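You operate a simulated robot arm through the tools that you are given. There is no shell and no other tool. Be economical: measure what you need, move in short steps, check, and stop when the job is done.

You run a simulated two-armed robot. Do the job below in one go: nothing can be reset, and whatever is moved stays where it is left.

## Task
Brown egg in the yellow egg cup, white egg in the other; set the timer to five minutes.
Fine: push the empty white tray up to the canister.

The check looks at the end state, three seconds after you hand in, the way a careful person would. Anything else that was tipped, shoved, dropped, spilled or broken makes it a failure.

## Robot
Two 7-joint arms with three-finger grippers on one trunk that stands fixed in place. Base frame: the origin is at the foot of the trunk, x ahead of it, y to its left, z up; the work surface is at about z = 0.91. Readings come in m, rad, newtons and seconds.
The left shoulder is at [0.03, 0.124, 1.133], the right one opposite. With the tool pointing down near the work surface each hand reaches from about 0.1 to 0.78 m from the base axis, measured 20 degrees to its own side. Payload 2.2 kg a hand.
The tool frame of a hand sits at the grasp point between the pads (the TCP): z along the fingers, y along the line on which they close. The tips reach 0.028 m beyond it. Largest opening 0.102 m; the body of the gripper starts 0.071 m behind the TCP.
Orientation is told as [roll, pitch, yaw] about the base's x, y, z axes, in that order, counted from this pose: with the fingers straight down and closing along the base's y, the tool's x points along the base's -x, its y along +y and its z along -z.

## Interface
- The arms move only by the tool drive_tool. It takes "left_moves", "right_moves" or both (then of equal length, played together; a hand with none holds still); each is text: rows parted by semicolons, each of 7 numbers parted by spaces: the shift along the tool's x, y, z in units of 200 mm (1.0 is 200 mm), then the turn, a rotation vector about the tool's x, y, z in units of 60 degrees (1.0 is 60 degrees), then the gripper command, from -1 (fully open) to 1 (shut), values between in proportion. In form: tx ty tz wx wy wz fingers; .... A call has 1 to 20 rows; each row is the pose to reach, as a shift and turn from the pose commanded when the call began, along the tool's axes at that moment. A call with a number of a shift or a turn outside -1 to 1 is refused whole. A row lasts 0.2 s, in which the tool goes at most 0.05 m and 0.15 rad; a call with a longer step from one row to the next is refused whole, and so is a gripper value outside its range. Where a pose cannot be reached the arm comes as near as it can. A force on the tool above 40 N (or 10 N above the force at the start of the call, whichever is more), or a blocked arm, ends the call early, and 0.2 s more pass. Each finger halts on what it meets, pressing with about 41 N; the grip force reading is that of the motor and also rises with nothing between the fingers. The clock runs only during rows and for 0.2 s after the last one: add rows that repeat a pose to give the fingers time. The reply holds the time, the measured pose of the TCP, the force on the tool along the base axes, the opening and the grip force, in the units named above and with some noise, with the torque about the TCP (base axes, N m) and any sound that the robot's microphone picked up.
- Cameras (640 x 400 px; columns grow to the right, rows downward): "scene" is now at [0.0443, -0.0176, 1.8454]; the picture's right is [-0.25, -0.97, 0.00], its down [-0.77, 0.20, -0.61] and it looks along [0.59, -0.15, -0.79] (base axes); focal length 368 px, centre (320, 200). "left" rides on the left gripper at [0.072, 0.038, -0.086] in its tool frame; the picture's right is [-0.47, 0.89, 0.00], its down [-0.60, -0.32, -0.73] and it looks along [-0.65, -0.34, 0.68] (tool axes); focal length 256 px, centre (320, 200). "right" rides on the right gripper at [0.069, 0.044, -0.086] in its tool frame; the picture's right is [-0.54, 0.84, 0.00], its down [-0.58, -0.37, -0.73] and it looks along [-0.62, -0.39, 0.68] (tool axes); focal length 256 px, centre (320, 200). There is no depth. A picture from a camera that has moved, and an enlarged one, comes with that camera's place and axes in the base frame and with its lens.
- capture(camera): a new picture of that camera. The clock stands still meanwhile.
- slide_trunk(by): slides the trunk up (or, below 0, down) by that many m; the arms and the scene camera ride with it, the base frame stays. It gives what a move gives, with no picture.
- pan_tilt(pan, tilt): turns the head with the scene camera to pan (to the left, within 2.496 rad either way) and tilt (down, from -0.506 to 1.204), counted from straight ahead of the robot. It gives what a move gives.
- enlarge(camera, box): a new picture of the part [left, top, right, bottom] of that camera's present view, enlarged. The clock stands still meanwhile.
- finish_job(): hands the job in; it is judged then, once.

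Work in short steps. Places have to be worked out from the pictures, the camera data and where the tool is seen: move nearer, look again, correct. Check each grasp and each placing, and mend what went wrong. You have 120 turns and 78 pictures in all, those below and enlarged ones among them. Open the grippers and draw the arms clear of the work before you hand the job in, unless the task says otherwise; then end with one line.

The tools are called after "Call:" as name(argument=value, ...) on one line, values as JSON. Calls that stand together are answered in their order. drive_tool: Moves the arms, as the interface text tells. Its arguments: {"type":"object","properties":{"left_moves":{"type":"string"},"right_moves":{"type":"string"}},"required":[]} The other tools are called the same way: slide_trunk (by) slides the trunk up or down; pan_tilt (pan, tilt) turns the head that bears the scene camera; capture (camera) takes a picture; enlarge (camera, box) takes an enlarged picture of a part of a camera's view; finish_job () hands the job in.

At the start:

```text
clock: 0.0
left_tool_pos: [0.5656, 0.0117, 1.3128]
left_orientation: [-0.001, 0.0, -0.001]
left_contact_force: [-0.2, 0.3, -0.2]
left_wrist_torque: [0.02, -0.01, -0.01]
left_opening: 0.102
left_grasp_force: 0.1
right_tool_pos: [0.4834, -0.4242, 1.2945]
right_orientation: [-0.002, 0.001, 0.001]
right_contact_force: [0.4, -0.1, 0.9]
right_wrist_torque: [0.03, -0.03, 0.04]
right_opening: 0.102
right_grasp_force: 0.1
trunk travel left (down, up): [-0.375, 0.165]
head pan, tilt: [-0.251, 0.913]
```

scene: 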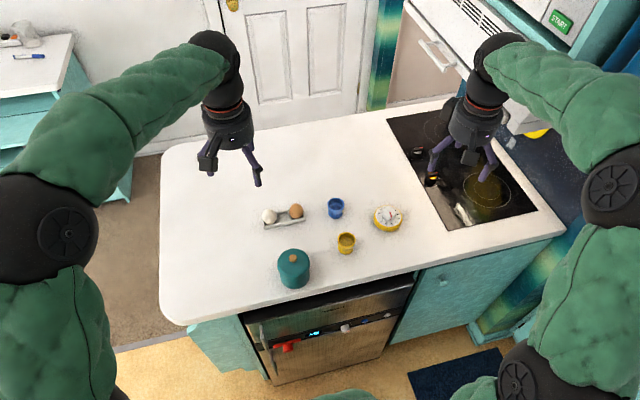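
right: 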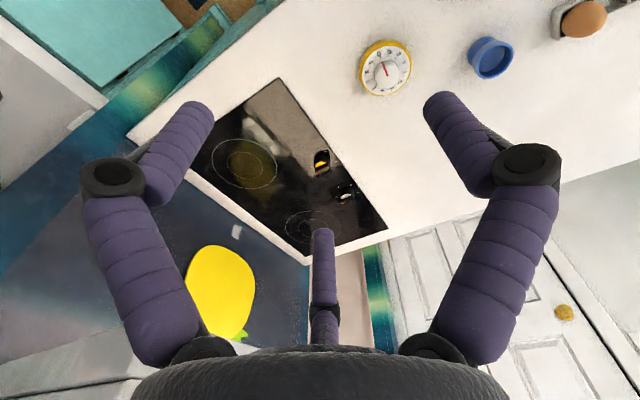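
left: 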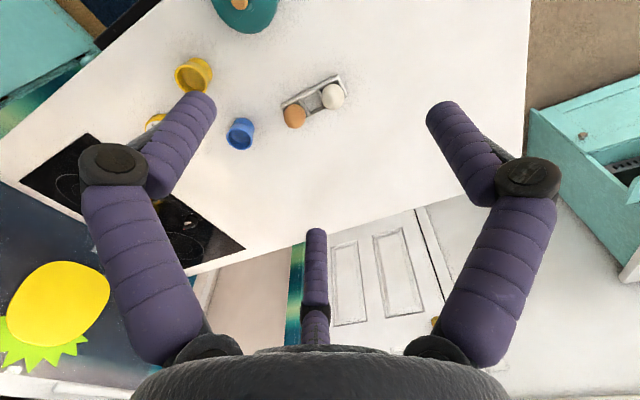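

The scene shows the tray with eggs, two cups, timer and canister. I enlarge this area to measure places.

Call:
enlarge(camera="scene", box=[240, 180, 420, 292])

Call:
enlarge(camera="right", box=[340, 20, 440, 110])

```text
3.56 times, centred on (330, 236) of scene
camera zoom: at [0.0443, -0.0176, 1.8454], right [-0.25, -0.97, 0.0], down [-0.77, 0.2, -0.61], along [0.59, -0.15, -0.79], focal length 1310 px, centre (284, 72)
```

zoom: 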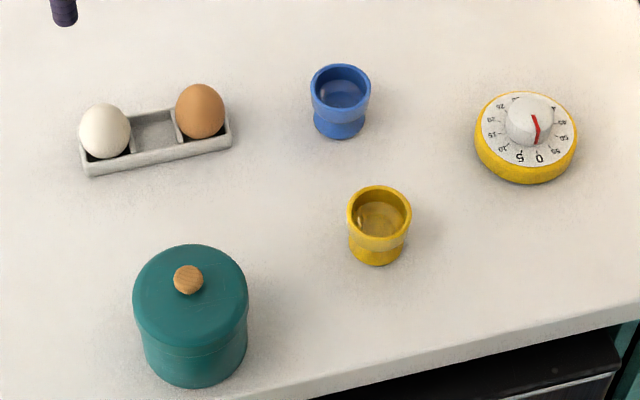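

```text
4.44 times, centred on (390, 65) of right
camera zoom: at [0.4126, -0.3821, 1.382], right [0.54, 0.84, 0.0], down [0.58, -0.37, 0.73], along [0.62, -0.39, -0.68], focal length 1138 px, centre (9, 800)
```

zoom: 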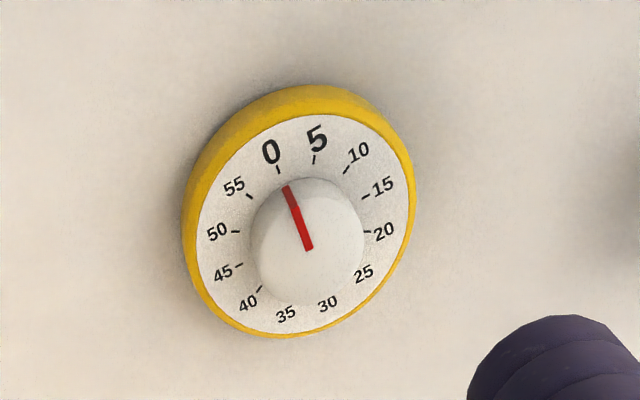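

Nothing has moved yet. From the scene I judge: eggs at about (.70,-.11) brown and (.70,-.03) white, yellow cup (.555,-.227), blue (.682,-.23), timer (.62,-.38), canister (.51,-.056). I move the left hand out of the way and bring the right hand nearer.

Call:
drive_tool(left_moves="0 .2 0 0 0 0 -1; 0 .4 0 0 0 0 -1; 0 .6 0 0 0 0 -1; 0 .8 0 0 0 0 -1; 0 1 0 0 0 0 -1", right_moves="0 .18 .12 0 0 0 -1; 0 .36 .24 0 0 0 -1; 0 .54 .36 0 0 0 -1; 0 .72 .48 0 0 0 -1; 0 .9 .6 0 0 0 -1")

Call:
drive_tool(right_moves="0 .2 0 0 0 0 -1; 0 .4 0 0 0 0 -1; 0 .6 0 0 0 0 -1; 0 .7 0 0 0 0 -1")

Call:
capture(camera="right")

```text
clock: 1.2
left_tool_pos: [0.5671, 0.215, 1.3114]
left_orientation: [-0.002, 0.002, -0.001]
left_contact_force: [0.5, 1.0, -0.4]
left_wrist_torque: [-0.07, 0.01, 0.01]
left_opening: 0.1019
left_grasp_force: 0.0
right_tool_pos: [0.4837, -0.2454, 1.1752]
right_orientation: [-0.002, 0.0, -0.003]
right_contact_force: [0.3, 1.0, 0.5]
right_wrist_torque: [-0.03, 0.01, 0.0]
right_opening: 0.1022
right_grasp_force: 0.0
trunk travel left (down, up): [-0.375, 0.165]
head pan, tilt: [-0.251, 0.913]
```

```text
clock: 2.2
left_tool_pos: [0.5676, 0.2132, 1.3115]
left_orientation: [0.0, 0.0, 0.001]
left_contact_force: [-0.4, 0.0, -1.1]
left_wrist_torque: [0.02, 0.0, -0.01]
left_opening: 0.1021
left_grasp_force: 0.0
right_tool_pos: [0.4838, -0.103, 1.1757]
right_orientation: [0.001, -0.001, -0.001]
right_contact_force: [-0.9, -1.0, -0.5]
right_wrist_torque: [-0.04, 0.05, 0.01]
right_opening: 0.1021
right_grasp_force: 0.0
trunk travel left (down, up): [-0.375, 0.165]
head pan, tilt: [-0.251, 0.913]
```

```text
72 pictures are left
camera right: at [0.4141, -0.0604, 1.2632], right [0.54, 0.84, 0.0], down [0.58, -0.37, 0.73], along [0.62, -0.39, -0.68], focal length 256 px, centre (320, 200)
```

right: 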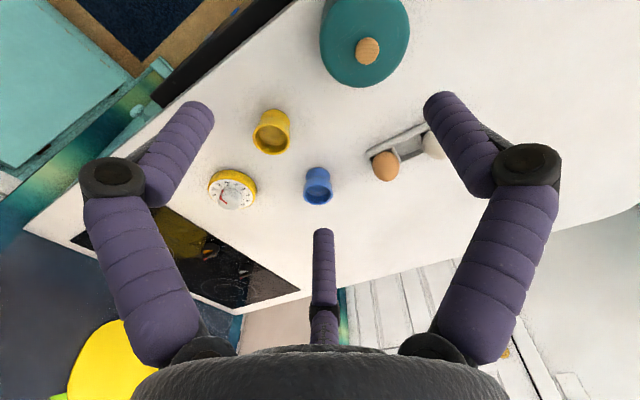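

The gripper's look in its camera doesn't fit two fingers simply, so I check the gripper and layout from the scene camera.

Call:
capture(camera="scene")

Call:
enlarge(camera="right", box=[340, 80, 500, 200])

```text
71 pictures are left
camera scene: at [0.0445, -0.0169, 1.8454], right [-0.25, -0.97, 0.0], down [-0.77, 0.2, -0.61], along [0.59, -0.15, -0.79], focal length 368 px, centre (320, 200)
```

scene: 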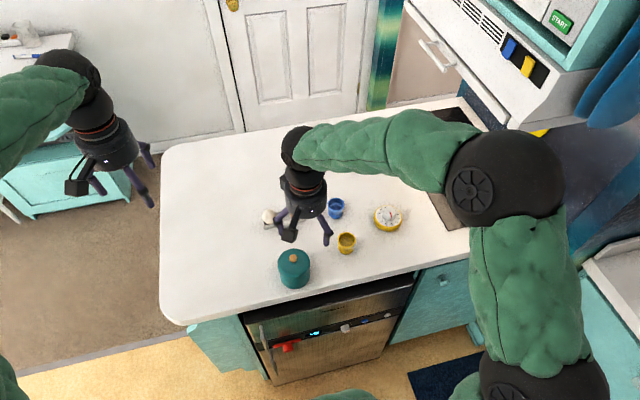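

```text
3.33 times, centred on (420, 140) of right
camera zoom: at [0.4141, -0.0604, 1.2632], right [0.54, 0.84, 0.0], down [0.58, -0.37, 0.73], along [0.62, -0.39, -0.68], focal length 853 px, centre (-13, 400)
```

zoom: 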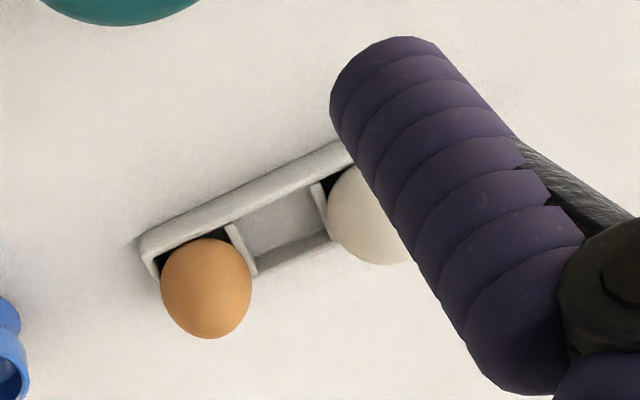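

The hand looks three-fingered in the picture; I close it halfway in the air to see how the fingers truly move.

Call:
drive_tool(right_moves="0 0 0 0 0 0 .1; 0 0 0 0 0 0 .1; 0 0 0 0 0 0 .1")

Call:
capture(camera="right")

Call:
enlarge(camera="scene", box=[240, 120, 400, 260])

```text
clock: 3.0
left_tool_pos: [0.5663, 0.2122, 1.312]
left_orientation: [0.001, 0.0, 0.0]
left_contact_force: [0.3, 0.6, 0.1]
left_wrist_torque: [-0.03, -0.01, 0.03]
left_opening: 0.1017
left_grasp_force: 0.1
right_tool_pos: [0.4839, -0.1043, 1.1769]
right_orientation: [-0.001, 0.002, 0.0]
right_contact_force: [0.1, -0.5, -0.4]
right_wrist_torque: [0.0, -0.02, 0.01]
right_opening: 0.0461
right_grasp_force: 0.0
trunk travel left (down, up): [-0.375, 0.165]
head pan, tilt: [-0.251, 0.913]
```

```text
69 pictures are left
camera right: at [0.4141, -0.061, 1.2634], right [0.54, 0.84, 0.0], down [0.58, -0.36, 0.73], along [0.62, -0.39, -0.68], focal length 256 px, centre (320, 200)
```

right: 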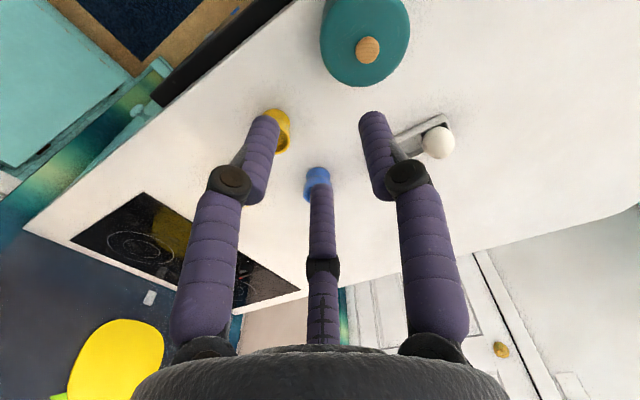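

```text
2.86 times, centred on (320, 190) of scene
camera zoom: at [0.0444, -0.0173, 1.8454], right [-0.25, -0.97, 0.0], down [-0.77, 0.2, -0.61], along [0.59, -0.15, -0.79], focal length 1052 px, centre (320, 229)
```

zoom: 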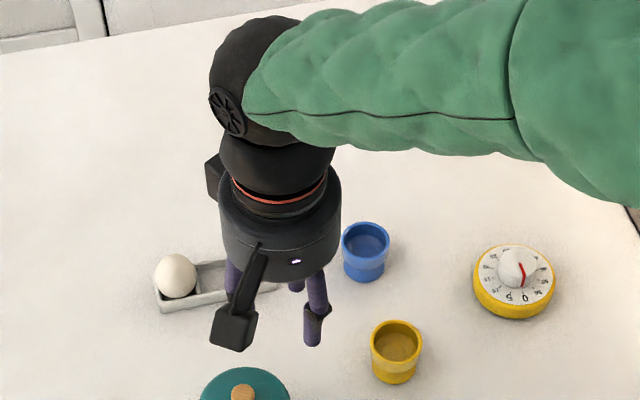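

It is really a three-fingered, centring hand (fingers toward +y and ±x/-y in base terms); closing around an egg from above still works. Brown egg is consistently at about (.699,-.112). I move above it, opening to about 75 mm.

Call:
drive_tool(right_moves="-.19 0 .07 0 0 0 -.47; -.38 0 .14 0 0 0 -.47; -.57 0 .21 0 0 0 -.47; -.76 -.02 .28 0 0 0 -.47; -.95 -.04 .35 0 0 0 -.47; -1 -.04 .45 0 0 0 -.47")

Call:
capture(camera="right")

Call:
enlarge(camera="scene", box=[240, 150, 400, 250])

```text
clock: 4.4
left_tool_pos: [0.5666, 0.212, 1.3119]
left_orientation: [0.002, 0.0, -0.002]
left_contact_force: [0.3, 0.0, -0.3]
left_wrist_torque: [0.03, 0.0, 0.01]
left_opening: 0.1018
left_grasp_force: 0.3
right_tool_pos: [0.681, -0.1128, 1.0856]
right_orientation: [0.0, 0.001, 0.0]
right_contact_force: [-0.3, -0.1, -0.3]
right_wrist_torque: [0.04, 0.01, -0.01]
right_opening: 0.0751
right_grasp_force: 0.0
trunk travel left (down, up): [-0.375, 0.165]
head pan, tilt: [-0.251, 0.913]
```

```text
67 pictures are left
camera right: at [0.6103, -0.0698, 1.1716], right [0.53, 0.84, 0.0], down [0.58, -0.36, 0.73], along [0.62, -0.39, -0.68], focal length 256 px, centre (320, 200)
```

right: 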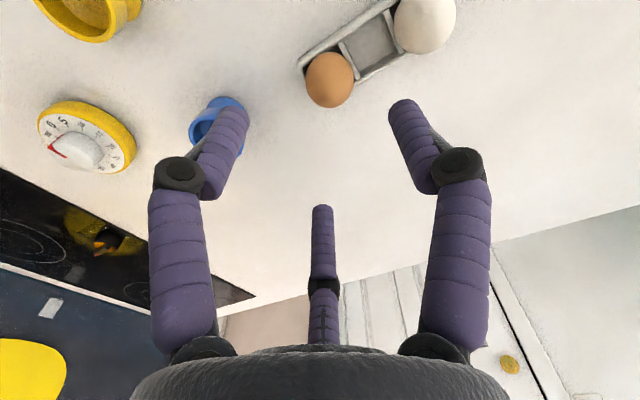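

```text
4.00 times, centred on (320, 200) of scene
camera zoom: at [0.0447, -0.0173, 1.8454], right [-0.25, -0.97, 0.0], down [-0.77, 0.2, -0.61], along [0.59, -0.15, -0.79], focal length 1473 px, centre (320, 200)
```

zoom: 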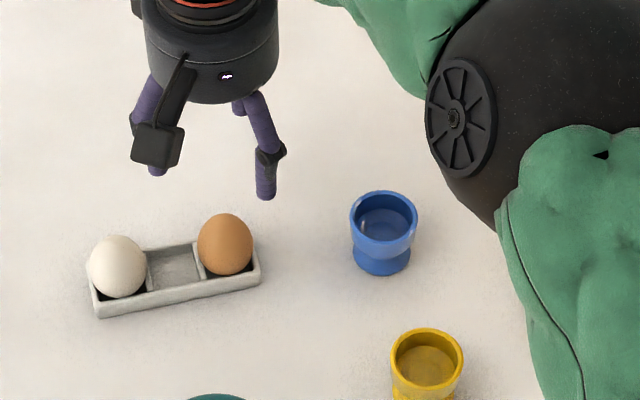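

Egg center estimates agree at (.697,-.112). I shift the last 16 mm forward and go down to TCP z≈0.961 (tips about .933, above the tray wall).

Call:
drive_tool(right_moves="-.08 0 .1 0 0 0 -.47; -.08 0 .3 0 0 0 -.47; -.08 0 .5 0 0 0 -.47; -.08 0 .62 0 0 0 -.47; -.08 0 .62 0 0 0 -.47")

Call:
capture(camera="right")

Call:
enlarge(camera="scene", box=[240, 150, 400, 250])

```text
clock: 5.6
left_tool_pos: [0.5671, 0.2106, 1.3124]
left_orientation: [0.001, 0.001, 0.0]
left_contact_force: [-0.3, 0.6, -0.4]
left_wrist_torque: [0.0, -0.04, -0.04]
left_opening: 0.1022
left_grasp_force: 0.2
right_tool_pos: [0.6994, -0.116, 0.9612]
right_orientation: [0.0, -0.001, 0.0]
right_contact_force: [0.4, 0.8, -0.2]
right_wrist_torque: [0.0, 0.01, 0.0]
right_opening: 0.075
right_grasp_force: 0.0
trunk travel left (down, up): [-0.375, 0.165]
head pan, tilt: [-0.251, 0.913]
```

```text
65 pictures are left
camera right: at [0.6288, -0.0721, 1.0469], right [0.53, 0.84, 0.0], down [0.58, -0.36, 0.73], along [0.62, -0.39, -0.68], focal length 256 px, centre (320, 200)
```

right: 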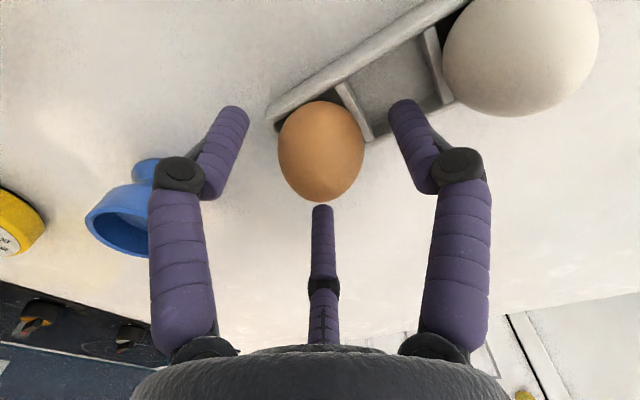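

```text
4.00 times, centred on (320, 200) of scene
camera zoom: at [0.0438, -0.0174, 1.8455], right [-0.25, -0.97, 0.0], down [-0.77, 0.2, -0.61], along [0.59, -0.15, -0.79], focal length 1473 px, centre (320, 200)
```

zoom: 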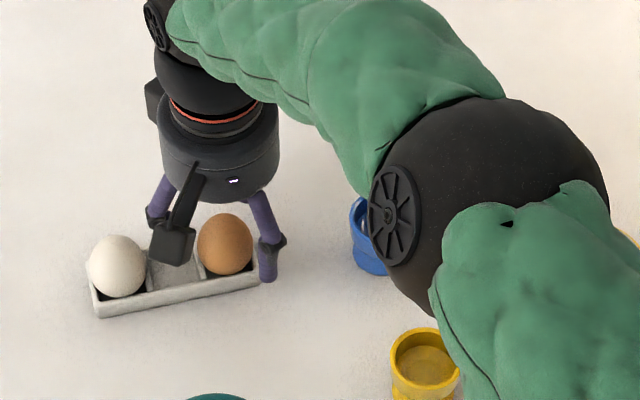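

The fingers surround the brown egg, centred within a few mm. I close gently to about 41 mm and read the grip.

Call:
drive_tool(right_moves="-0 0 0 0 0 0 -.1; 0 0 0 0 0 0 .05; 0 0 0 0 0 0 .15; 0 0 0 0 0 0 .2; 0 0 0 0 0 0 .2")

Call:
capture(camera="right")

```text
clock: 6.8
left_tool_pos: [0.5668, 0.212, 1.3121]
left_orientation: [0.0, 0.0, 0.0]
left_contact_force: [-0.4, -0.1, -0.3]
left_wrist_torque: [-0.01, -0.01, 0.03]
left_opening: 0.1021
left_grasp_force: 0.0
right_tool_pos: [0.7, -0.1147, 0.9593]
right_orientation: [0.0, 0.0, 0.0]
right_contact_force: [-1.2, 1.9, 3.2]
right_wrist_torque: [0.07, 0.03, 0.0]
right_opening: 0.0422
right_grasp_force: 20.6
trunk travel left (down, up): [-0.375, 0.165]
head pan, tilt: [-0.251, 0.913]
```

```text
63 pictures are left
camera right: at [0.6288, -0.0716, 1.0471], right [0.53, 0.84, 0.0], down [0.58, -0.36, 0.73], along [0.62, -0.39, -0.68], focal length 256 px, centre (320, 200)
```

right: 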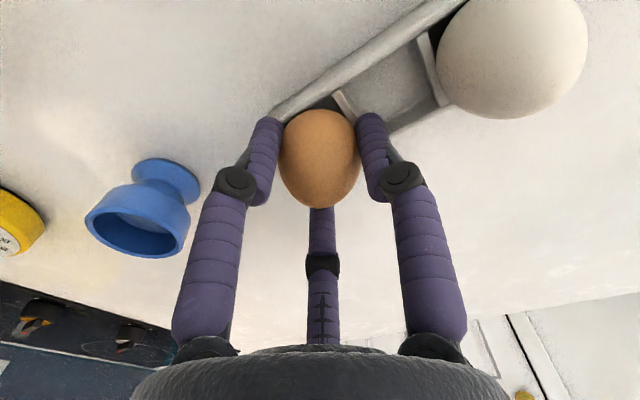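

Grip is 20.6 N at 42 mm: holding the egg. I lift 8 cm straight up and check.

Call:
drive_tool(right_moves="0 0 -.1 0 0 0 .2; 0 0 -.25 0 0 0 .2; 0 0 -.4 0 0 0 .2; 0 0 -.5 0 0 0 .2")

Call:
capture(camera="right")

Call:
enlarge(camera="scene", box=[240, 180, 420, 292])

```text
clock: 7.8
left_tool_pos: [0.5654, 0.211, 1.313]
left_orientation: [0.002, 0.0, 0.0]
left_contact_force: [0.7, -0.1, 0.2]
left_wrist_torque: [0.04, 0.0, -0.03]
left_opening: 0.102
left_grasp_force: 0.0
right_tool_pos: [0.7, -0.113, 1.0614]
right_orientation: [0.0, -0.001, -0.001]
right_contact_force: [-0.2, -0.6, -0.8]
right_wrist_torque: [-0.01, 0.02, -0.03]
right_opening: 0.0415
right_grasp_force: 0.6
trunk travel left (down, up): [-0.375, 0.165]
head pan, tilt: [-0.251, 0.913]
```

```text
62 pictures are left
camera right: at [0.6293, -0.0709, 1.1481], right [0.53, 0.84, 0.0], down [0.58, -0.36, 0.73], along [0.62, -0.39, -0.68], focal length 256 px, centre (320, 200)
```

right: 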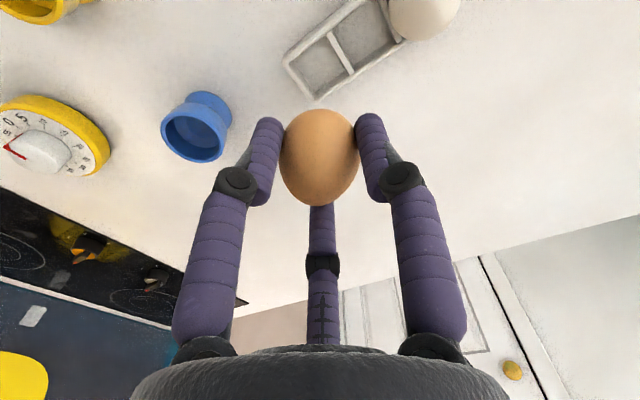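

```text
3.56 times, centred on (330, 236) of scene
camera zoom: at [0.0438, -0.0173, 1.8455], right [-0.25, -0.97, 0.0], down [-0.77, 0.2, -0.61], along [0.59, -0.15, -0.79], focal length 1310 px, centre (284, 72)
```

zoom: 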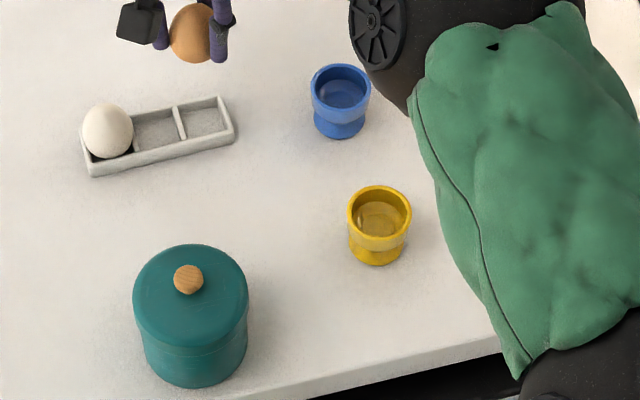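

Brown egg held, tray empty in that slot. I tighten slightly, raise, and carry it over the yellow cup at about (.555,-.227).

Call:
drive_tool(right_moves="0 0 -.15 0 0 0 .25; .15 -.12 -.15 0 0 0 .25; .3 -.24 -.15 0 0 0 .25; .45 -.36 -.15 0 0 0 .25; .6 -.48 -.15 0 0 0 .25; .725 -.57 -.15 0 0 0 .25; .725 -.57 -.1 0 0 0 .25")

Call:
capture(camera="right")

Call:
enlarge(camera="scene", box=[260, 170, 420, 270])

```text
clock: 9.4
left_tool_pos: [0.5672, 0.2118, 1.311]
left_orientation: [0.0, 0.003, -0.001]
left_contact_force: [0.1, -1.3, -0.8]
left_wrist_torque: [-0.01, 0.05, -0.01]
left_opening: 0.1022
left_grasp_force: 0.0
right_tool_pos: [0.5541, -0.2294, 1.0836]
right_orientation: [0.002, 0.001, -0.002]
right_contact_force: [-0.3, 0.6, -1.5]
right_wrist_torque: [-0.03, 0.02, 0.0]
right_opening: 0.0401
right_grasp_force: 40.9
trunk travel left (down, up): [-0.375, 0.165]
head pan, tilt: [-0.251, 0.913]
```

```text
60 pictures are left
camera right: at [0.4843, -0.1864, 1.1696], right [0.54, 0.84, 0.0], down [0.58, -0.37, 0.73], along [0.62, -0.39, -0.68], focal length 256 px, centre (320, 200)
```

right: 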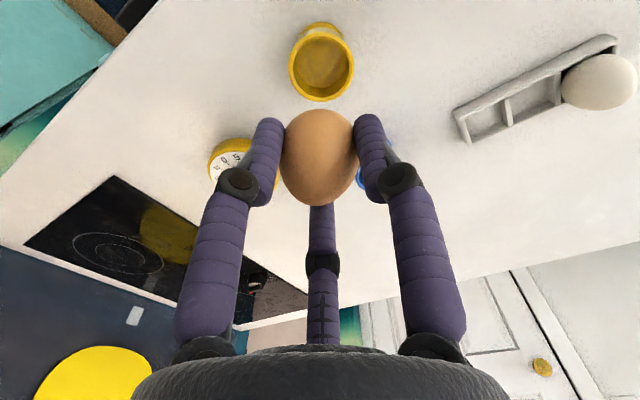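

```text
4.00 times, centred on (340, 220) of scene
camera zoom: at [0.0458, -0.0173, 1.8454], right [-0.25, -0.97, 0.0], down [-0.77, 0.2, -0.61], along [0.59, -0.15, -0.79], focal length 1473 px, centre (240, 120)
```

zoom: 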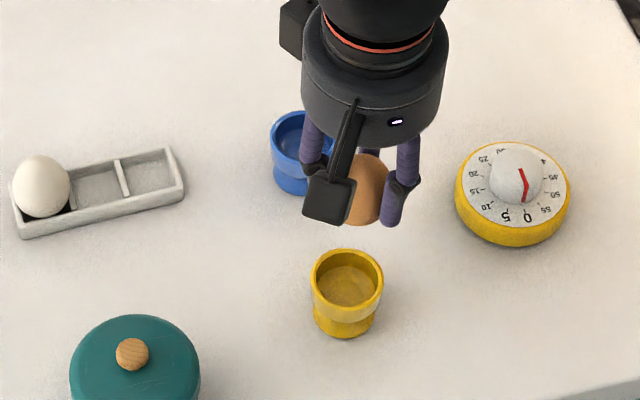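

Cup centre estimates average (.552,-.225); hand is at about (.554,-.229). I correct and lower to z≈1.03 (egg bottom ≈.98), then look.

Call:
drive_tool(right_moves=".01 .02 .1 0 0 0 .22; .01 .02 .2 0 0 0 .22; .01 .02 .27 0 0 0 .22")

Call:
capture(camera="right")

Call:
enlarge(camera="scene", box=[300, 190, 396, 250])

```text
clock: 10.2
left_tool_pos: [0.5669, 0.211, 1.3125]
left_orientation: [-0.001, -0.001, 0.0]
left_contact_force: [0.9, -0.2, -0.8]
left_wrist_torque: [-0.01, -0.01, -0.01]
left_opening: 0.1022
left_grasp_force: 0.1
right_tool_pos: [0.5533, -0.2244, 1.0287]
right_orientation: [-0.001, -0.001, -0.002]
right_contact_force: [0.0, 0.1, -0.8]
right_wrist_torque: [-0.02, 0.0, -0.02]
right_opening: 0.0406
right_grasp_force: 30.6
trunk travel left (down, up): [-0.375, 0.165]
head pan, tilt: [-0.251, 0.913]
```

```text
58 pictures are left
camera right: at [0.4824, -0.1814, 1.1156], right [0.54, 0.84, 0.0], down [0.58, -0.37, 0.73], along [0.62, -0.39, -0.68], focal length 256 px, centre (320, 200)
```

right: 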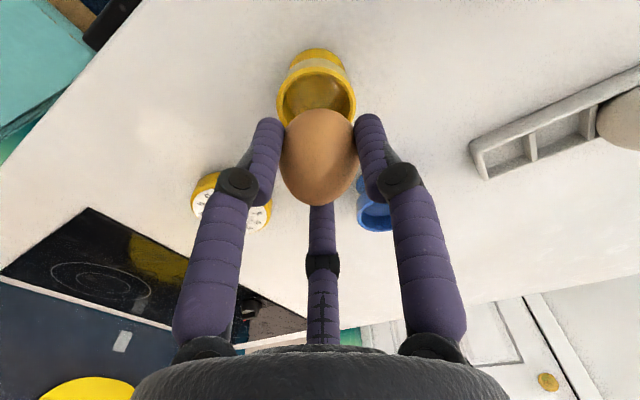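

```text
6.67 times, centred on (348, 220) of scene
camera zoom: at [0.0445, -0.0176, 1.8454], right [-0.25, -0.97, 0.0], down [-0.77, 0.2, -0.61], along [0.59, -0.15, -0.79], focal length 2456 px, centre (133, 67)
```

zoom: 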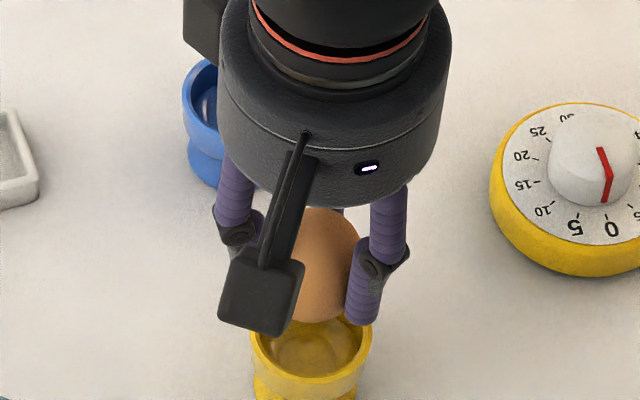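

Both cameras put the cup at (.549,-.2245), rim z≈.96. I shift 4 mm back and lower to TCP z≈.993.

Call:
drive_tool(right_moves=".02 0 .05 0 0 0 .22; .02 0 .12 0 0 0 .22; .02 0 .18 0 0 0 .22")

Call:
capture(camera="right")

Call:
enlarge(camera="scene", box=[300, 210, 396, 270])

```text
clock: 11.0
left_tool_pos: [0.567, 0.2117, 1.3121]
left_orientation: [-0.001, 0.001, 0.002]
left_contact_force: [-0.2, 0.3, -0.3]
left_wrist_torque: [0.01, -0.04, -0.02]
left_opening: 0.1021
left_grasp_force: 0.1
right_tool_pos: [0.55, -0.2218, 0.9924]
right_orientation: [0.001, 0.0, -0.001]
right_contact_force: [-0.5, -0.2, -1.3]
right_wrist_torque: [-0.04, 0.03, 0.0]
right_opening: 0.0408
right_grasp_force: 30.9
trunk travel left (down, up): [-0.375, 0.165]
head pan, tilt: [-0.251, 0.913]
```

```text
56 pictures are left
camera right: at [0.4791, -0.1788, 1.0789], right [0.53, 0.85, 0.0], down [0.58, -0.36, 0.73], along [0.62, -0.39, -0.68], focal length 256 px, centre (320, 200)
```

right: 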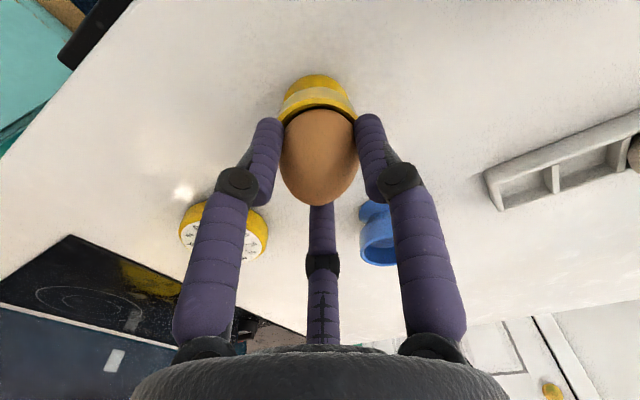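

```text
6.67 times, centred on (348, 240) of scene
camera zoom: at [0.0445, -0.0176, 1.8454], right [-0.25, -0.97, 0.0], down [-0.77, 0.2, -0.61], along [0.59, -0.15, -0.79], focal length 2456 px, centre (133, -67)
```

zoom: 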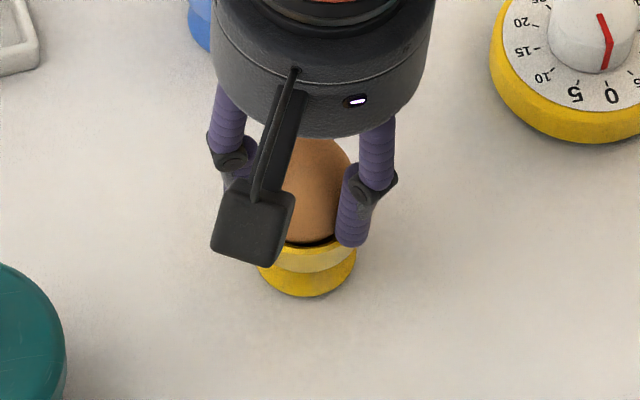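

The egg's lower end is inside the cup rim with no contact force, and tips just above the rim. I nudge 2 mm in -y and open gently.

Call:
drive_tool(right_moves="0 -.01 .01 0 0 0 .22; 0 -.01 .02 0 0 0 .22; 0 -.01 .02 0 0 0 .12; 0 -.01 .02 0 0 0 .05; 0 -.01 .02 0 0 0 -.05; 0 -.01 .02 0 0 0 -.1; 0 -.01 .02 0 0 0 -.1")

Call:
capture(camera="right")

Call:
enlarge(camera="scene", box=[300, 210, 396, 270])

```text
clock: 12.6
left_tool_pos: [0.5663, 0.2106, 1.3127]
left_orientation: [0.001, 0.0, 0.001]
left_contact_force: [-0.3, -0.5, -0.2]
left_wrist_torque: [-0.02, -0.01, -0.03]
left_opening: 0.102
left_grasp_force: 0.0
right_tool_pos: [0.5491, -0.2239, 0.9881]
right_orientation: [0.0, 0.001, -0.002]
right_contact_force: [-0.8, -0.2, -1.6]
right_wrist_torque: [0.02, 0.01, 0.01]
right_opening: 0.0561
right_grasp_force: 0.1
trunk travel left (down, up): [-0.375, 0.165]
head pan, tilt: [-0.251, 0.913]
```

```text
54 pictures are left
camera right: at [0.4782, -0.1809, 1.0751], right [0.54, 0.84, 0.0], down [0.58, -0.36, 0.73], along [0.62, -0.39, -0.68], focal length 256 px, centre (320, 200)
```

right: 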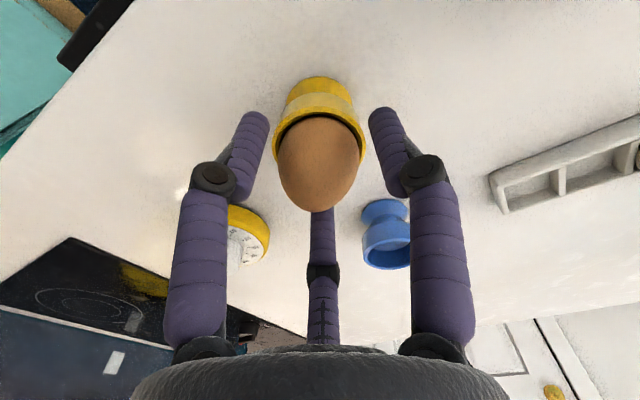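

```text
6.67 times, centred on (348, 240) of scene
camera zoom: at [0.0444, -0.0175, 1.8454], right [-0.25, -0.97, 0.0], down [-0.77, 0.2, -0.61], along [0.59, -0.15, -0.79], focal length 2456 px, centre (133, -67)
```

zoom: 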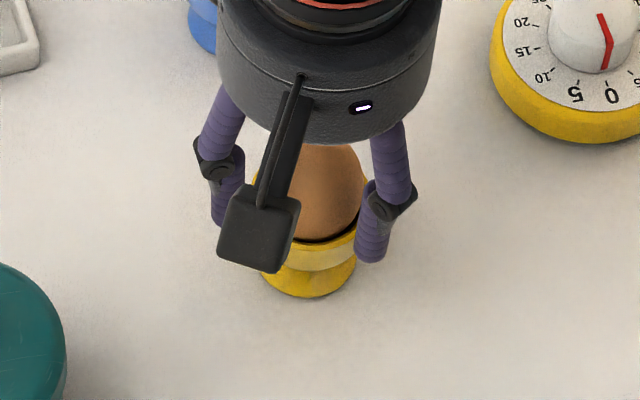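

The brown egg sits in the yellow cup. I rise straight up with fingers a bit wider, then head toward the white egg.

Call:
drive_tool(right_moves="0 0 -.05 0 0 0 -.2; 0 0 -.2 0 0 0 -.4; 0 0 -.4 0 0 0 -.47; 0 0 -.55 0 0 0 -.47; -.12 .18 -.55 0 0 0 -.47; -.24 .36 -.55 0 0 0 -.47; -.36 .54 -.55 0 0 0 -.47; -.48 .72 -.55 0 0 0 -.47; -.6 .9 -.55 0 0 0 -.47; -.7 .97 -.5 0 0 0 -.47")

Call:
capture(camera="right")

Call:
enlarge(camera="scene", box=[240, 180, 420, 292])

```text
clock: 14.8
left_tool_pos: [0.5669, 0.2126, 1.3117]
left_orientation: [-0.001, 0.002, -0.002]
left_contact_force: [0.2, -0.2, 0.8]
left_wrist_torque: [-0.03, 0.06, -0.01]
left_opening: 0.102
left_grasp_force: 0.1
right_tool_pos: [0.691, -0.0328, 1.0877]
right_orientation: [-0.001, 0.001, -0.003]
right_contact_force: [0.2, 0.8, 0.0]
right_wrist_torque: [0.02, 0.04, 0.0]
right_opening: 0.0751
right_grasp_force: 0.0
trunk travel left (down, up): [-0.375, 0.165]
head pan, tilt: [-0.251, 0.913]
```

```text
52 pictures are left
camera right: at [0.6208, 0.0106, 1.1743], right [0.54, 0.84, 0.0], down [0.58, -0.37, 0.73], along [0.62, -0.39, -0.68], focal length 256 px, centre (320, 200)
```

right: 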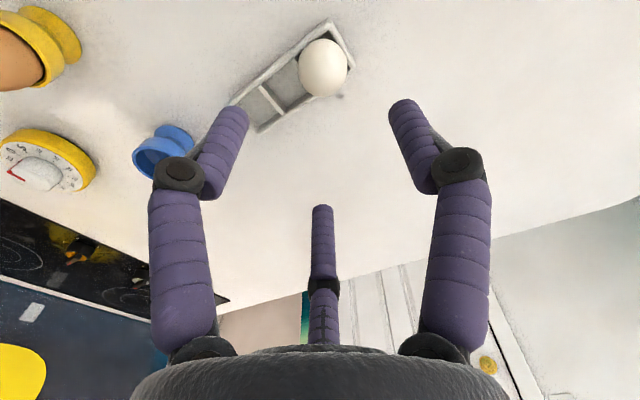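

```text
3.56 times, centred on (330, 236) of scene
camera zoom: at [0.0459, -0.0172, 1.8454], right [-0.25, -0.97, 0.0], down [-0.77, 0.2, -0.61], along [0.59, -0.15, -0.79], focal length 1310 px, centre (284, 72)
```

zoom: 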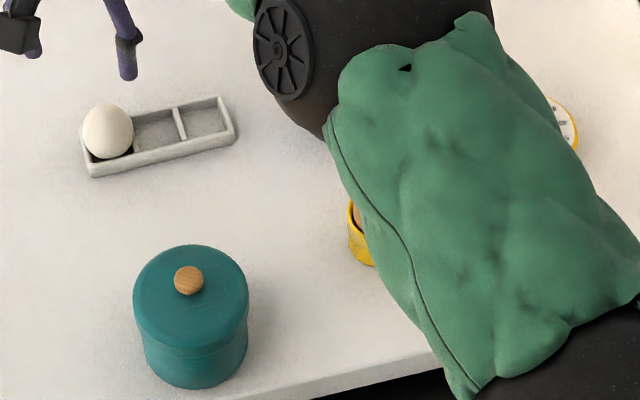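

White egg at (.697,-.0315). I correct by 6 mm and lower to TCP z≈.961.

Call:
drive_tool(right_moves="-.03 .005 .15 0 0 0 -.47; -.03 .005 .35 0 0 0 -.47; -.03 .005 .53 0 0 0 -.47; -.03 .005 .63 0 0 0 -.47; -.03 .005 .63 0 0 0 -.47")

Call:
capture(camera="right")

```text
clock: 16.0
left_tool_pos: [0.5666, 0.2115, 1.312]
left_orientation: [-0.001, 0.002, 0.0]
left_contact_force: [-0.1, 0.2, 0.6]
left_wrist_torque: [-0.01, -0.03, -0.02]
left_opening: 0.102
left_grasp_force: 0.1
right_tool_pos: [0.6936, -0.0295, 0.9608]
right_orientation: [-0.001, 0.0, -0.001]
right_contact_force: [0.2, -0.1, 0.3]
right_wrist_torque: [-0.02, -0.02, 0.02]
right_opening: 0.0752
right_grasp_force: 0.1
trunk travel left (down, up): [-0.375, 0.165]
head pan, tilt: [-0.251, 0.913]
```

```text
50 pictures are left
camera right: at [0.6247, 0.0136, 1.0476], right [0.54, 0.84, 0.0], down [0.58, -0.36, 0.73], along [0.62, -0.39, -0.68], focal length 256 px, centre (320, 200)
```

right: 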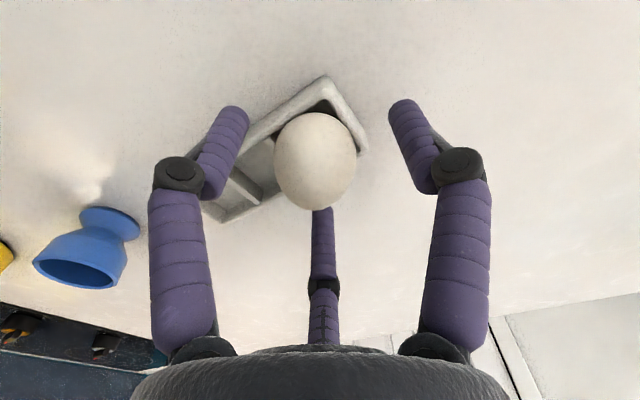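

The egg sits nearly where the brown one did once centred; I shift 2 mm in -y and close gently to 41 mm.

Call:
drive_tool(right_moves="0 -.01 0 0 0 0 -.1; 0 -.01 0 0 0 0 .05; 0 -.01 0 0 0 0 .15; 0 -.01 0 0 0 0 .22; 0 -.01 0 0 0 0 .22")

Call:
capture(camera="right")

```text
clock: 17.2
left_tool_pos: [0.567, 0.2116, 1.3126]
left_orientation: [0.0, -0.001, 0.0]
left_contact_force: [0.0, 0.4, 0.3]
left_wrist_torque: [-0.06, -0.01, 0.04]
left_opening: 0.1019
left_grasp_force: 0.1
right_tool_pos: [0.6944, -0.0311, 0.9612]
right_orientation: [0.0, -0.002, -0.001]
right_contact_force: [-0.8, -0.3, -0.5]
right_wrist_torque: [0.0, 0.02, -0.01]
right_opening: 0.0415
right_grasp_force: 9.8
trunk travel left (down, up): [-0.375, 0.165]
head pan, tilt: [-0.251, 0.913]
```

```text
49 pictures are left
camera right: at [0.6246, 0.0119, 1.0478], right [0.54, 0.84, 0.0], down [0.58, -0.36, 0.73], along [0.62, -0.39, -0.68], focal length 256 px, centre (320, 200)
```

right: 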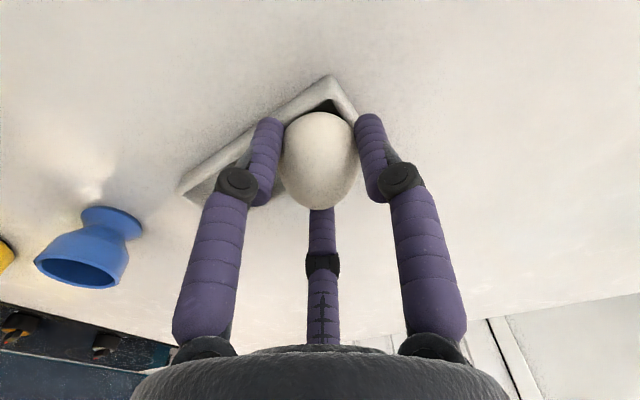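

Gripped. I tighten slightly, lift 11 cm and carry it over toward the blue cup (~.68,-.228).

Call:
drive_tool(right_moves="0 0 0 0 0 0 .27; 0 0 -.15 0 0 0 .27; 0 0 -.35 0 0 0 .27; 0 0 -.55 0 0 0 .27; .02 -.2 -.55 0 0 0 .27; .04 -.4 -.55 0 0 0 .27; .06 -.6 -.55 0 0 0 .27; .06 -.8 -.55 0 0 0 .27; .06 -.97 -.55 0 0 0 .27;  .06 -.97 -.5 0 0 0 .27")

Call:
capture(camera="right")

Call:
enlarge(camera="scene", box=[240, 180, 420, 292])

```text
clock: 19.4
left_tool_pos: [0.5668, 0.2125, 1.3121]
left_orientation: [0.002, 0.001, 0.0]
left_contact_force: [-0.2, 0.1, -0.5]
left_wrist_torque: [-0.04, -0.02, -0.03]
left_opening: 0.1019
left_grasp_force: 0.2
right_tool_pos: [0.6824, -0.2274, 1.0623]
right_orientation: [0.0, 0.0, 0.0]
right_contact_force: [0.3, 0.3, 0.0]
right_wrist_torque: [0.0, 0.02, 0.02]
right_opening: 0.0405
right_grasp_force: 41.1
trunk travel left (down, up): [-0.375, 0.165]
head pan, tilt: [-0.251, 0.913]
```

```text
48 pictures are left
camera right: at [0.6129, -0.1851, 1.1488], right [0.54, 0.84, 0.0], down [0.58, -0.36, 0.73], along [0.62, -0.39, -0.68], focal length 256 px, centre (320, 200)
```

right: 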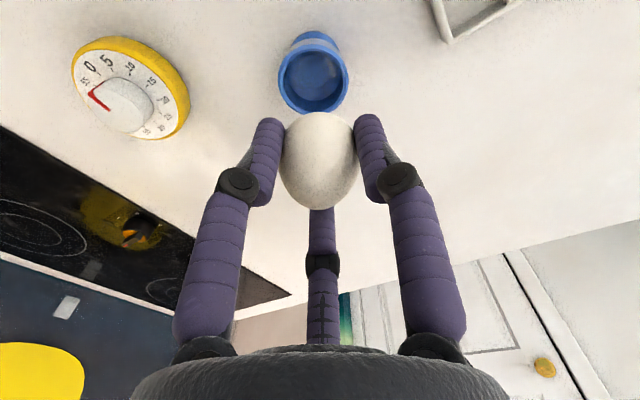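

```text
3.56 times, centred on (330, 236) of scene
camera zoom: at [0.0449, -0.0168, 1.8454], right [-0.25, -0.97, 0.0], down [-0.77, 0.2, -0.61], along [0.59, -0.15, -0.79], focal length 1310 px, centre (284, 72)
```

zoom: 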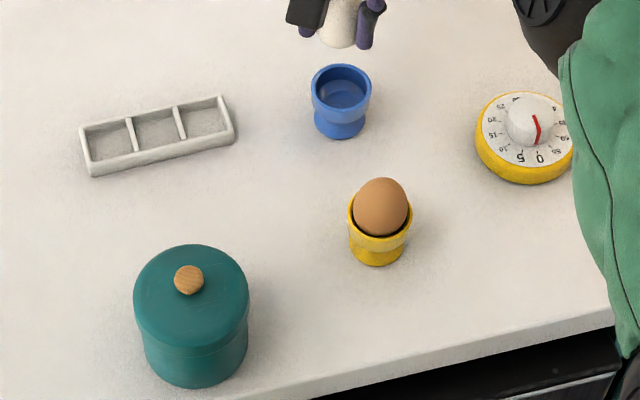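

Brown egg and tray look good. Blue cup at (.678,-.2294). I correct a few mm and lower to about z=1.005.

Call:
drive_tool(right_moves=".022 -.008 .1 0 0 0 .23; .022 -.008 .2 0 0 0 .23; .022 -.008 .28 0 0 0 .23; .022 -.008 .28 0 0 0 .23")

Call:
capture(camera="right")

Call:
enlarge(camera="scene", box=[290, 160, 386, 220])

```text
clock: 20.4
left_tool_pos: [0.5665, 0.2123, 1.3118]
left_orientation: [0.001, 0.001, -0.001]
left_contact_force: [0.3, 0.5, -0.3]
left_wrist_torque: [0.01, -0.02, 0.04]
left_opening: 0.1019
left_grasp_force: 0.1
right_tool_pos: [0.6789, -0.2275, 1.0045]
right_orientation: [0.0, 0.001, -0.002]
right_contact_force: [-0.3, -0.2, 0.3]
right_wrist_torque: [-0.02, 0.0, 0.0]
right_opening: 0.0402
right_grasp_force: 41.1
trunk travel left (down, up): [-0.375, 0.165]
head pan, tilt: [-0.251, 0.913]
```

```text
46 pictures are left
camera right: at [0.6078, -0.1858, 1.0914], right [0.54, 0.84, 0.0], down [0.58, -0.37, 0.73], along [0.62, -0.39, -0.68], focal length 256 px, centre (320, 200)
```

right: 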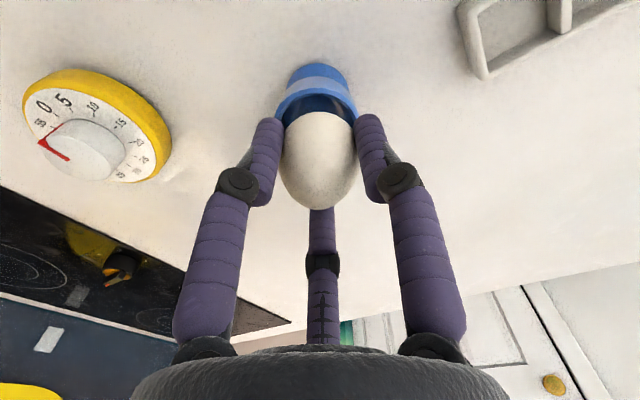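

```text
6.67 times, centred on (338, 190) of scene
camera zoom: at [0.0443, -0.0174, 1.8455], right [-0.25, -0.97, 0.0], down [-0.77, 0.2, -0.61], along [0.59, -0.15, -0.79], focal length 2456 px, centre (200, 267)
```

zoom: 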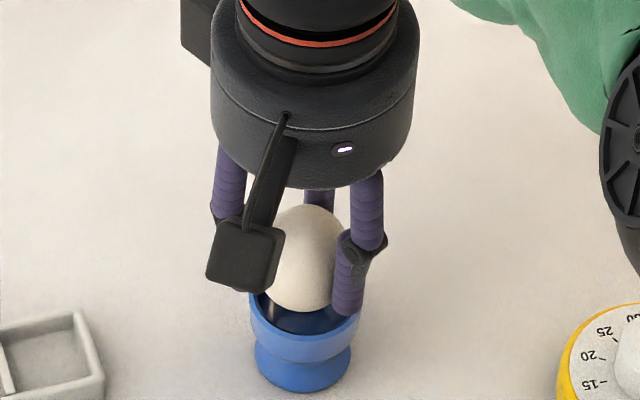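

Egg and cup are aligned within ~2 mm. I lower to z≈.989 and release gently.

Call:
drive_tool(right_moves="0 -.006 .04 0 0 0 .22; 0 -.006 .078 0 0 0 .22; 0 -.006 .078 0 0 0 .22; 0 -.006 .078 0 0 0 .12; 0 -.006 .078 0 0 0 .05; 0 -.006 .078 0 0 0 -.05; 0 -.006 .078 0 0 0 -.1; 0 -.006 .078 0 0 0 -.1")

Call:
capture(camera="right")

Call:
enlarge(camera="scene", box=[290, 160, 386, 220])

```text
clock: 22.2
left_tool_pos: [0.5667, 0.2112, 1.3121]
left_orientation: [-0.001, -0.001, 0.0]
left_contact_force: [-0.6, 0.2, 0.2]
left_wrist_torque: [-0.02, -0.03, 0.01]
left_opening: 0.1022
left_grasp_force: 0.1
right_tool_pos: [0.6777, -0.2285, 0.9892]
right_orientation: [0.0, -0.001, 0.001]
right_contact_force: [-0.3, 0.6, 0.3]
right_wrist_torque: [-0.02, -0.03, 0.0]
right_opening: 0.0559
right_grasp_force: 0.1
trunk travel left (down, up): [-0.375, 0.165]
head pan, tilt: [-0.251, 0.913]
```

```text
44 pictures are left
camera right: at [0.6073, -0.1857, 1.0763], right [0.54, 0.84, 0.0], down [0.58, -0.36, 0.73], along [0.62, -0.39, -0.68], focal length 256 px, centre (320, 200)
```

right: 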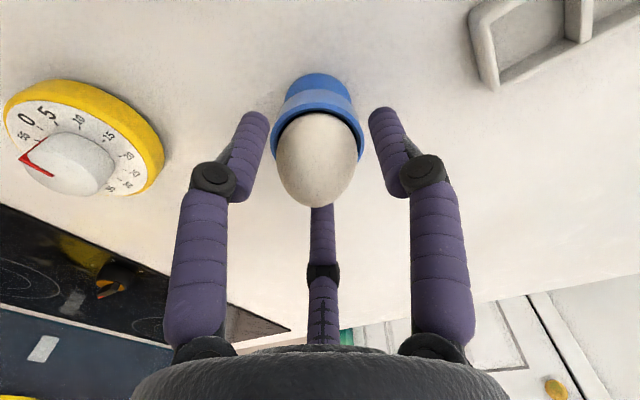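

```text
6.67 times, centred on (338, 190) of scene
camera zoom: at [0.0444, -0.0175, 1.8454], right [-0.25, -0.97, 0.0], down [-0.77, 0.2, -0.61], along [0.59, -0.15, -0.79], focal length 2456 px, centre (200, 267)
```

zoom: 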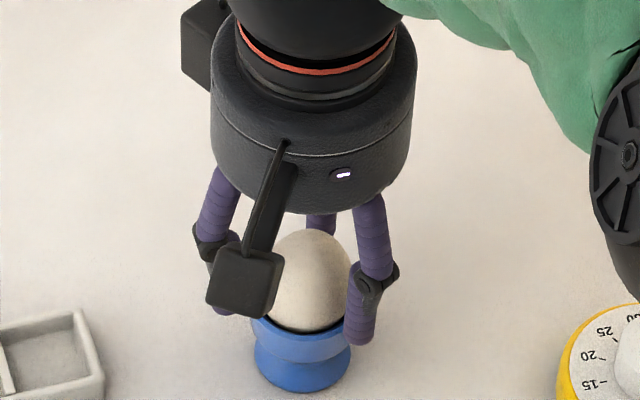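

White egg sits in the blue cup. I rise and move over the timer with the fingers at ~70 mm.

Call:
drive_tool(right_moves="0 0 -.1 0 0 0 -.2; 0 0 -.3 0 0 0 -.4; 0 0 -.5 0 0 0 -.4; .07 -.19 -.5 0 0 0 -.4; .14 -.38 -.5 0 0 0 -.4; .21 -.57 -.5 0 0 0 -.4; .27 -.76 -.5 0 0 0 -.4")

Call:
capture(camera="right")

Call:
enlarge(camera="scene", box=[310, 170, 422, 240])

```text
clock: 23.8
left_tool_pos: [0.5664, 0.2094, 1.3129]
left_orientation: [0.0, 0.001, 0.0]
left_contact_force: [-1.0, -0.4, -0.1]
left_wrist_torque: [0.0, 0.02, 0.01]
left_opening: 0.102
left_grasp_force: 0.0
right_tool_pos: [0.6242, -0.3813, 1.0898]
right_orientation: [0.003, -0.001, 0.002]
right_contact_force: [-0.6, 0.5, 0.5]
right_wrist_torque: [0.07, 0.0, 0.01]
right_opening: 0.0713
right_grasp_force: 0.2
trunk travel left (down, up): [-0.375, 0.165]
head pan, tilt: [-0.251, 0.913]
```

```text
42 pictures are left
camera right: at [0.5531, -0.3384, 1.1763], right [0.53, 0.84, 0.0], down [0.58, -0.37, 0.73], along [0.62, -0.39, -0.68], focal length 256 px, centre (320, 200)
```

right: 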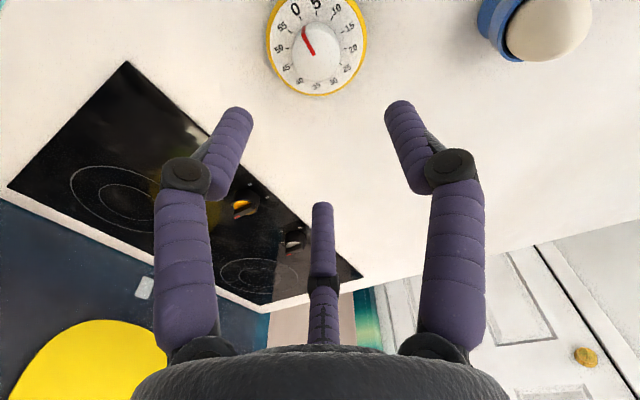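

```text
5.71 times, centred on (366, 205) of scene
camera zoom: at [0.0439, -0.0191, 1.8454], right [-0.25, -0.97, 0.0], down [-0.77, 0.2, -0.61], along [0.59, -0.15, -0.79], focal length 2105 px, centre (57, 171)
```

zoom: 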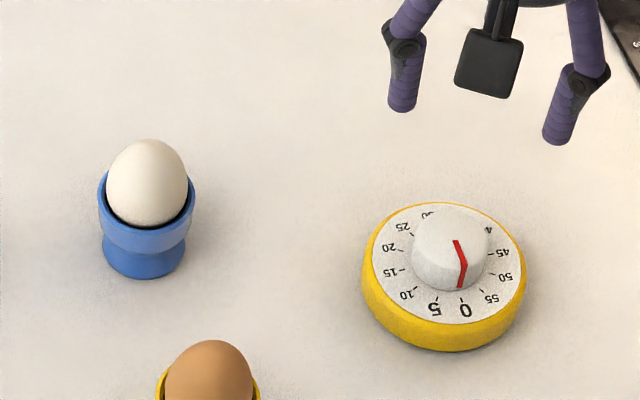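

Timer knob I place at about (.612,-.375), top z≈.958, face z≈.938. I correct and lower to z≈1.02 for another look.

Call:
drive_tool(right_moves=".055 .032 .1 0 0 0 -.3; .055 .032 .25 0 0 0 -.3; .055 .032 .35 0 0 0 -.3; .055 .032 .35 0 0 0 -.3")

Call:
capture(camera="right")

Call:
enlarge(camera="scene", box=[350, 170, 430, 220])

```text
clock: 24.8
left_tool_pos: [0.5667, 0.2121, 1.3127]
left_orientation: [-0.002, 0.0, 0.001]
left_contact_force: [0.0, 0.3, 0.1]
left_wrist_torque: [-0.03, -0.01, 0.0]
left_opening: 0.1019
left_grasp_force: 0.0
right_tool_pos: [0.6121, -0.3769, 1.0172]
right_orientation: [0.0, 0.0, 0.0]
right_contact_force: [-0.3, -1.2, -0.6]
right_wrist_torque: [0.0, 0.01, 0.01]
right_opening: 0.0665
right_grasp_force: 0.1
trunk travel left (down, up): [-0.375, 0.165]
head pan, tilt: [-0.251, 0.913]
```

```text
40 pictures are left
camera right: at [0.5405, -0.3338, 1.1037], right [0.53, 0.84, 0.0], down [0.58, -0.36, 0.73], along [0.62, -0.39, -0.68], focal length 256 px, centre (320, 200)
```

right: 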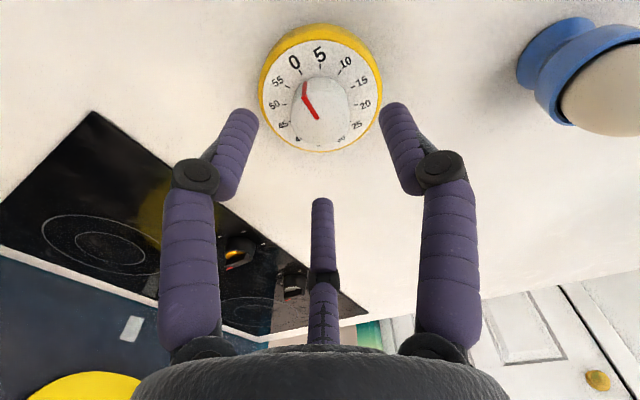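

```text
8.00 times, centred on (390, 195) of scene
camera zoom: at [0.0442, -0.0176, 1.8455], right [-0.25, -0.97, 0.0], down [-0.77, 0.2, -0.61], along [0.59, -0.15, -0.79], focal length 2947 px, centre (-240, 240)
```

zoom: 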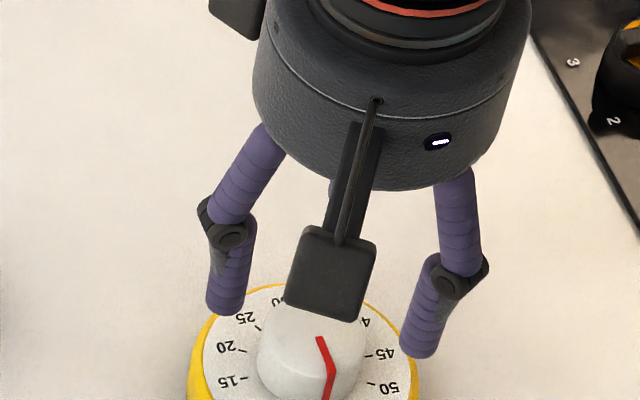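

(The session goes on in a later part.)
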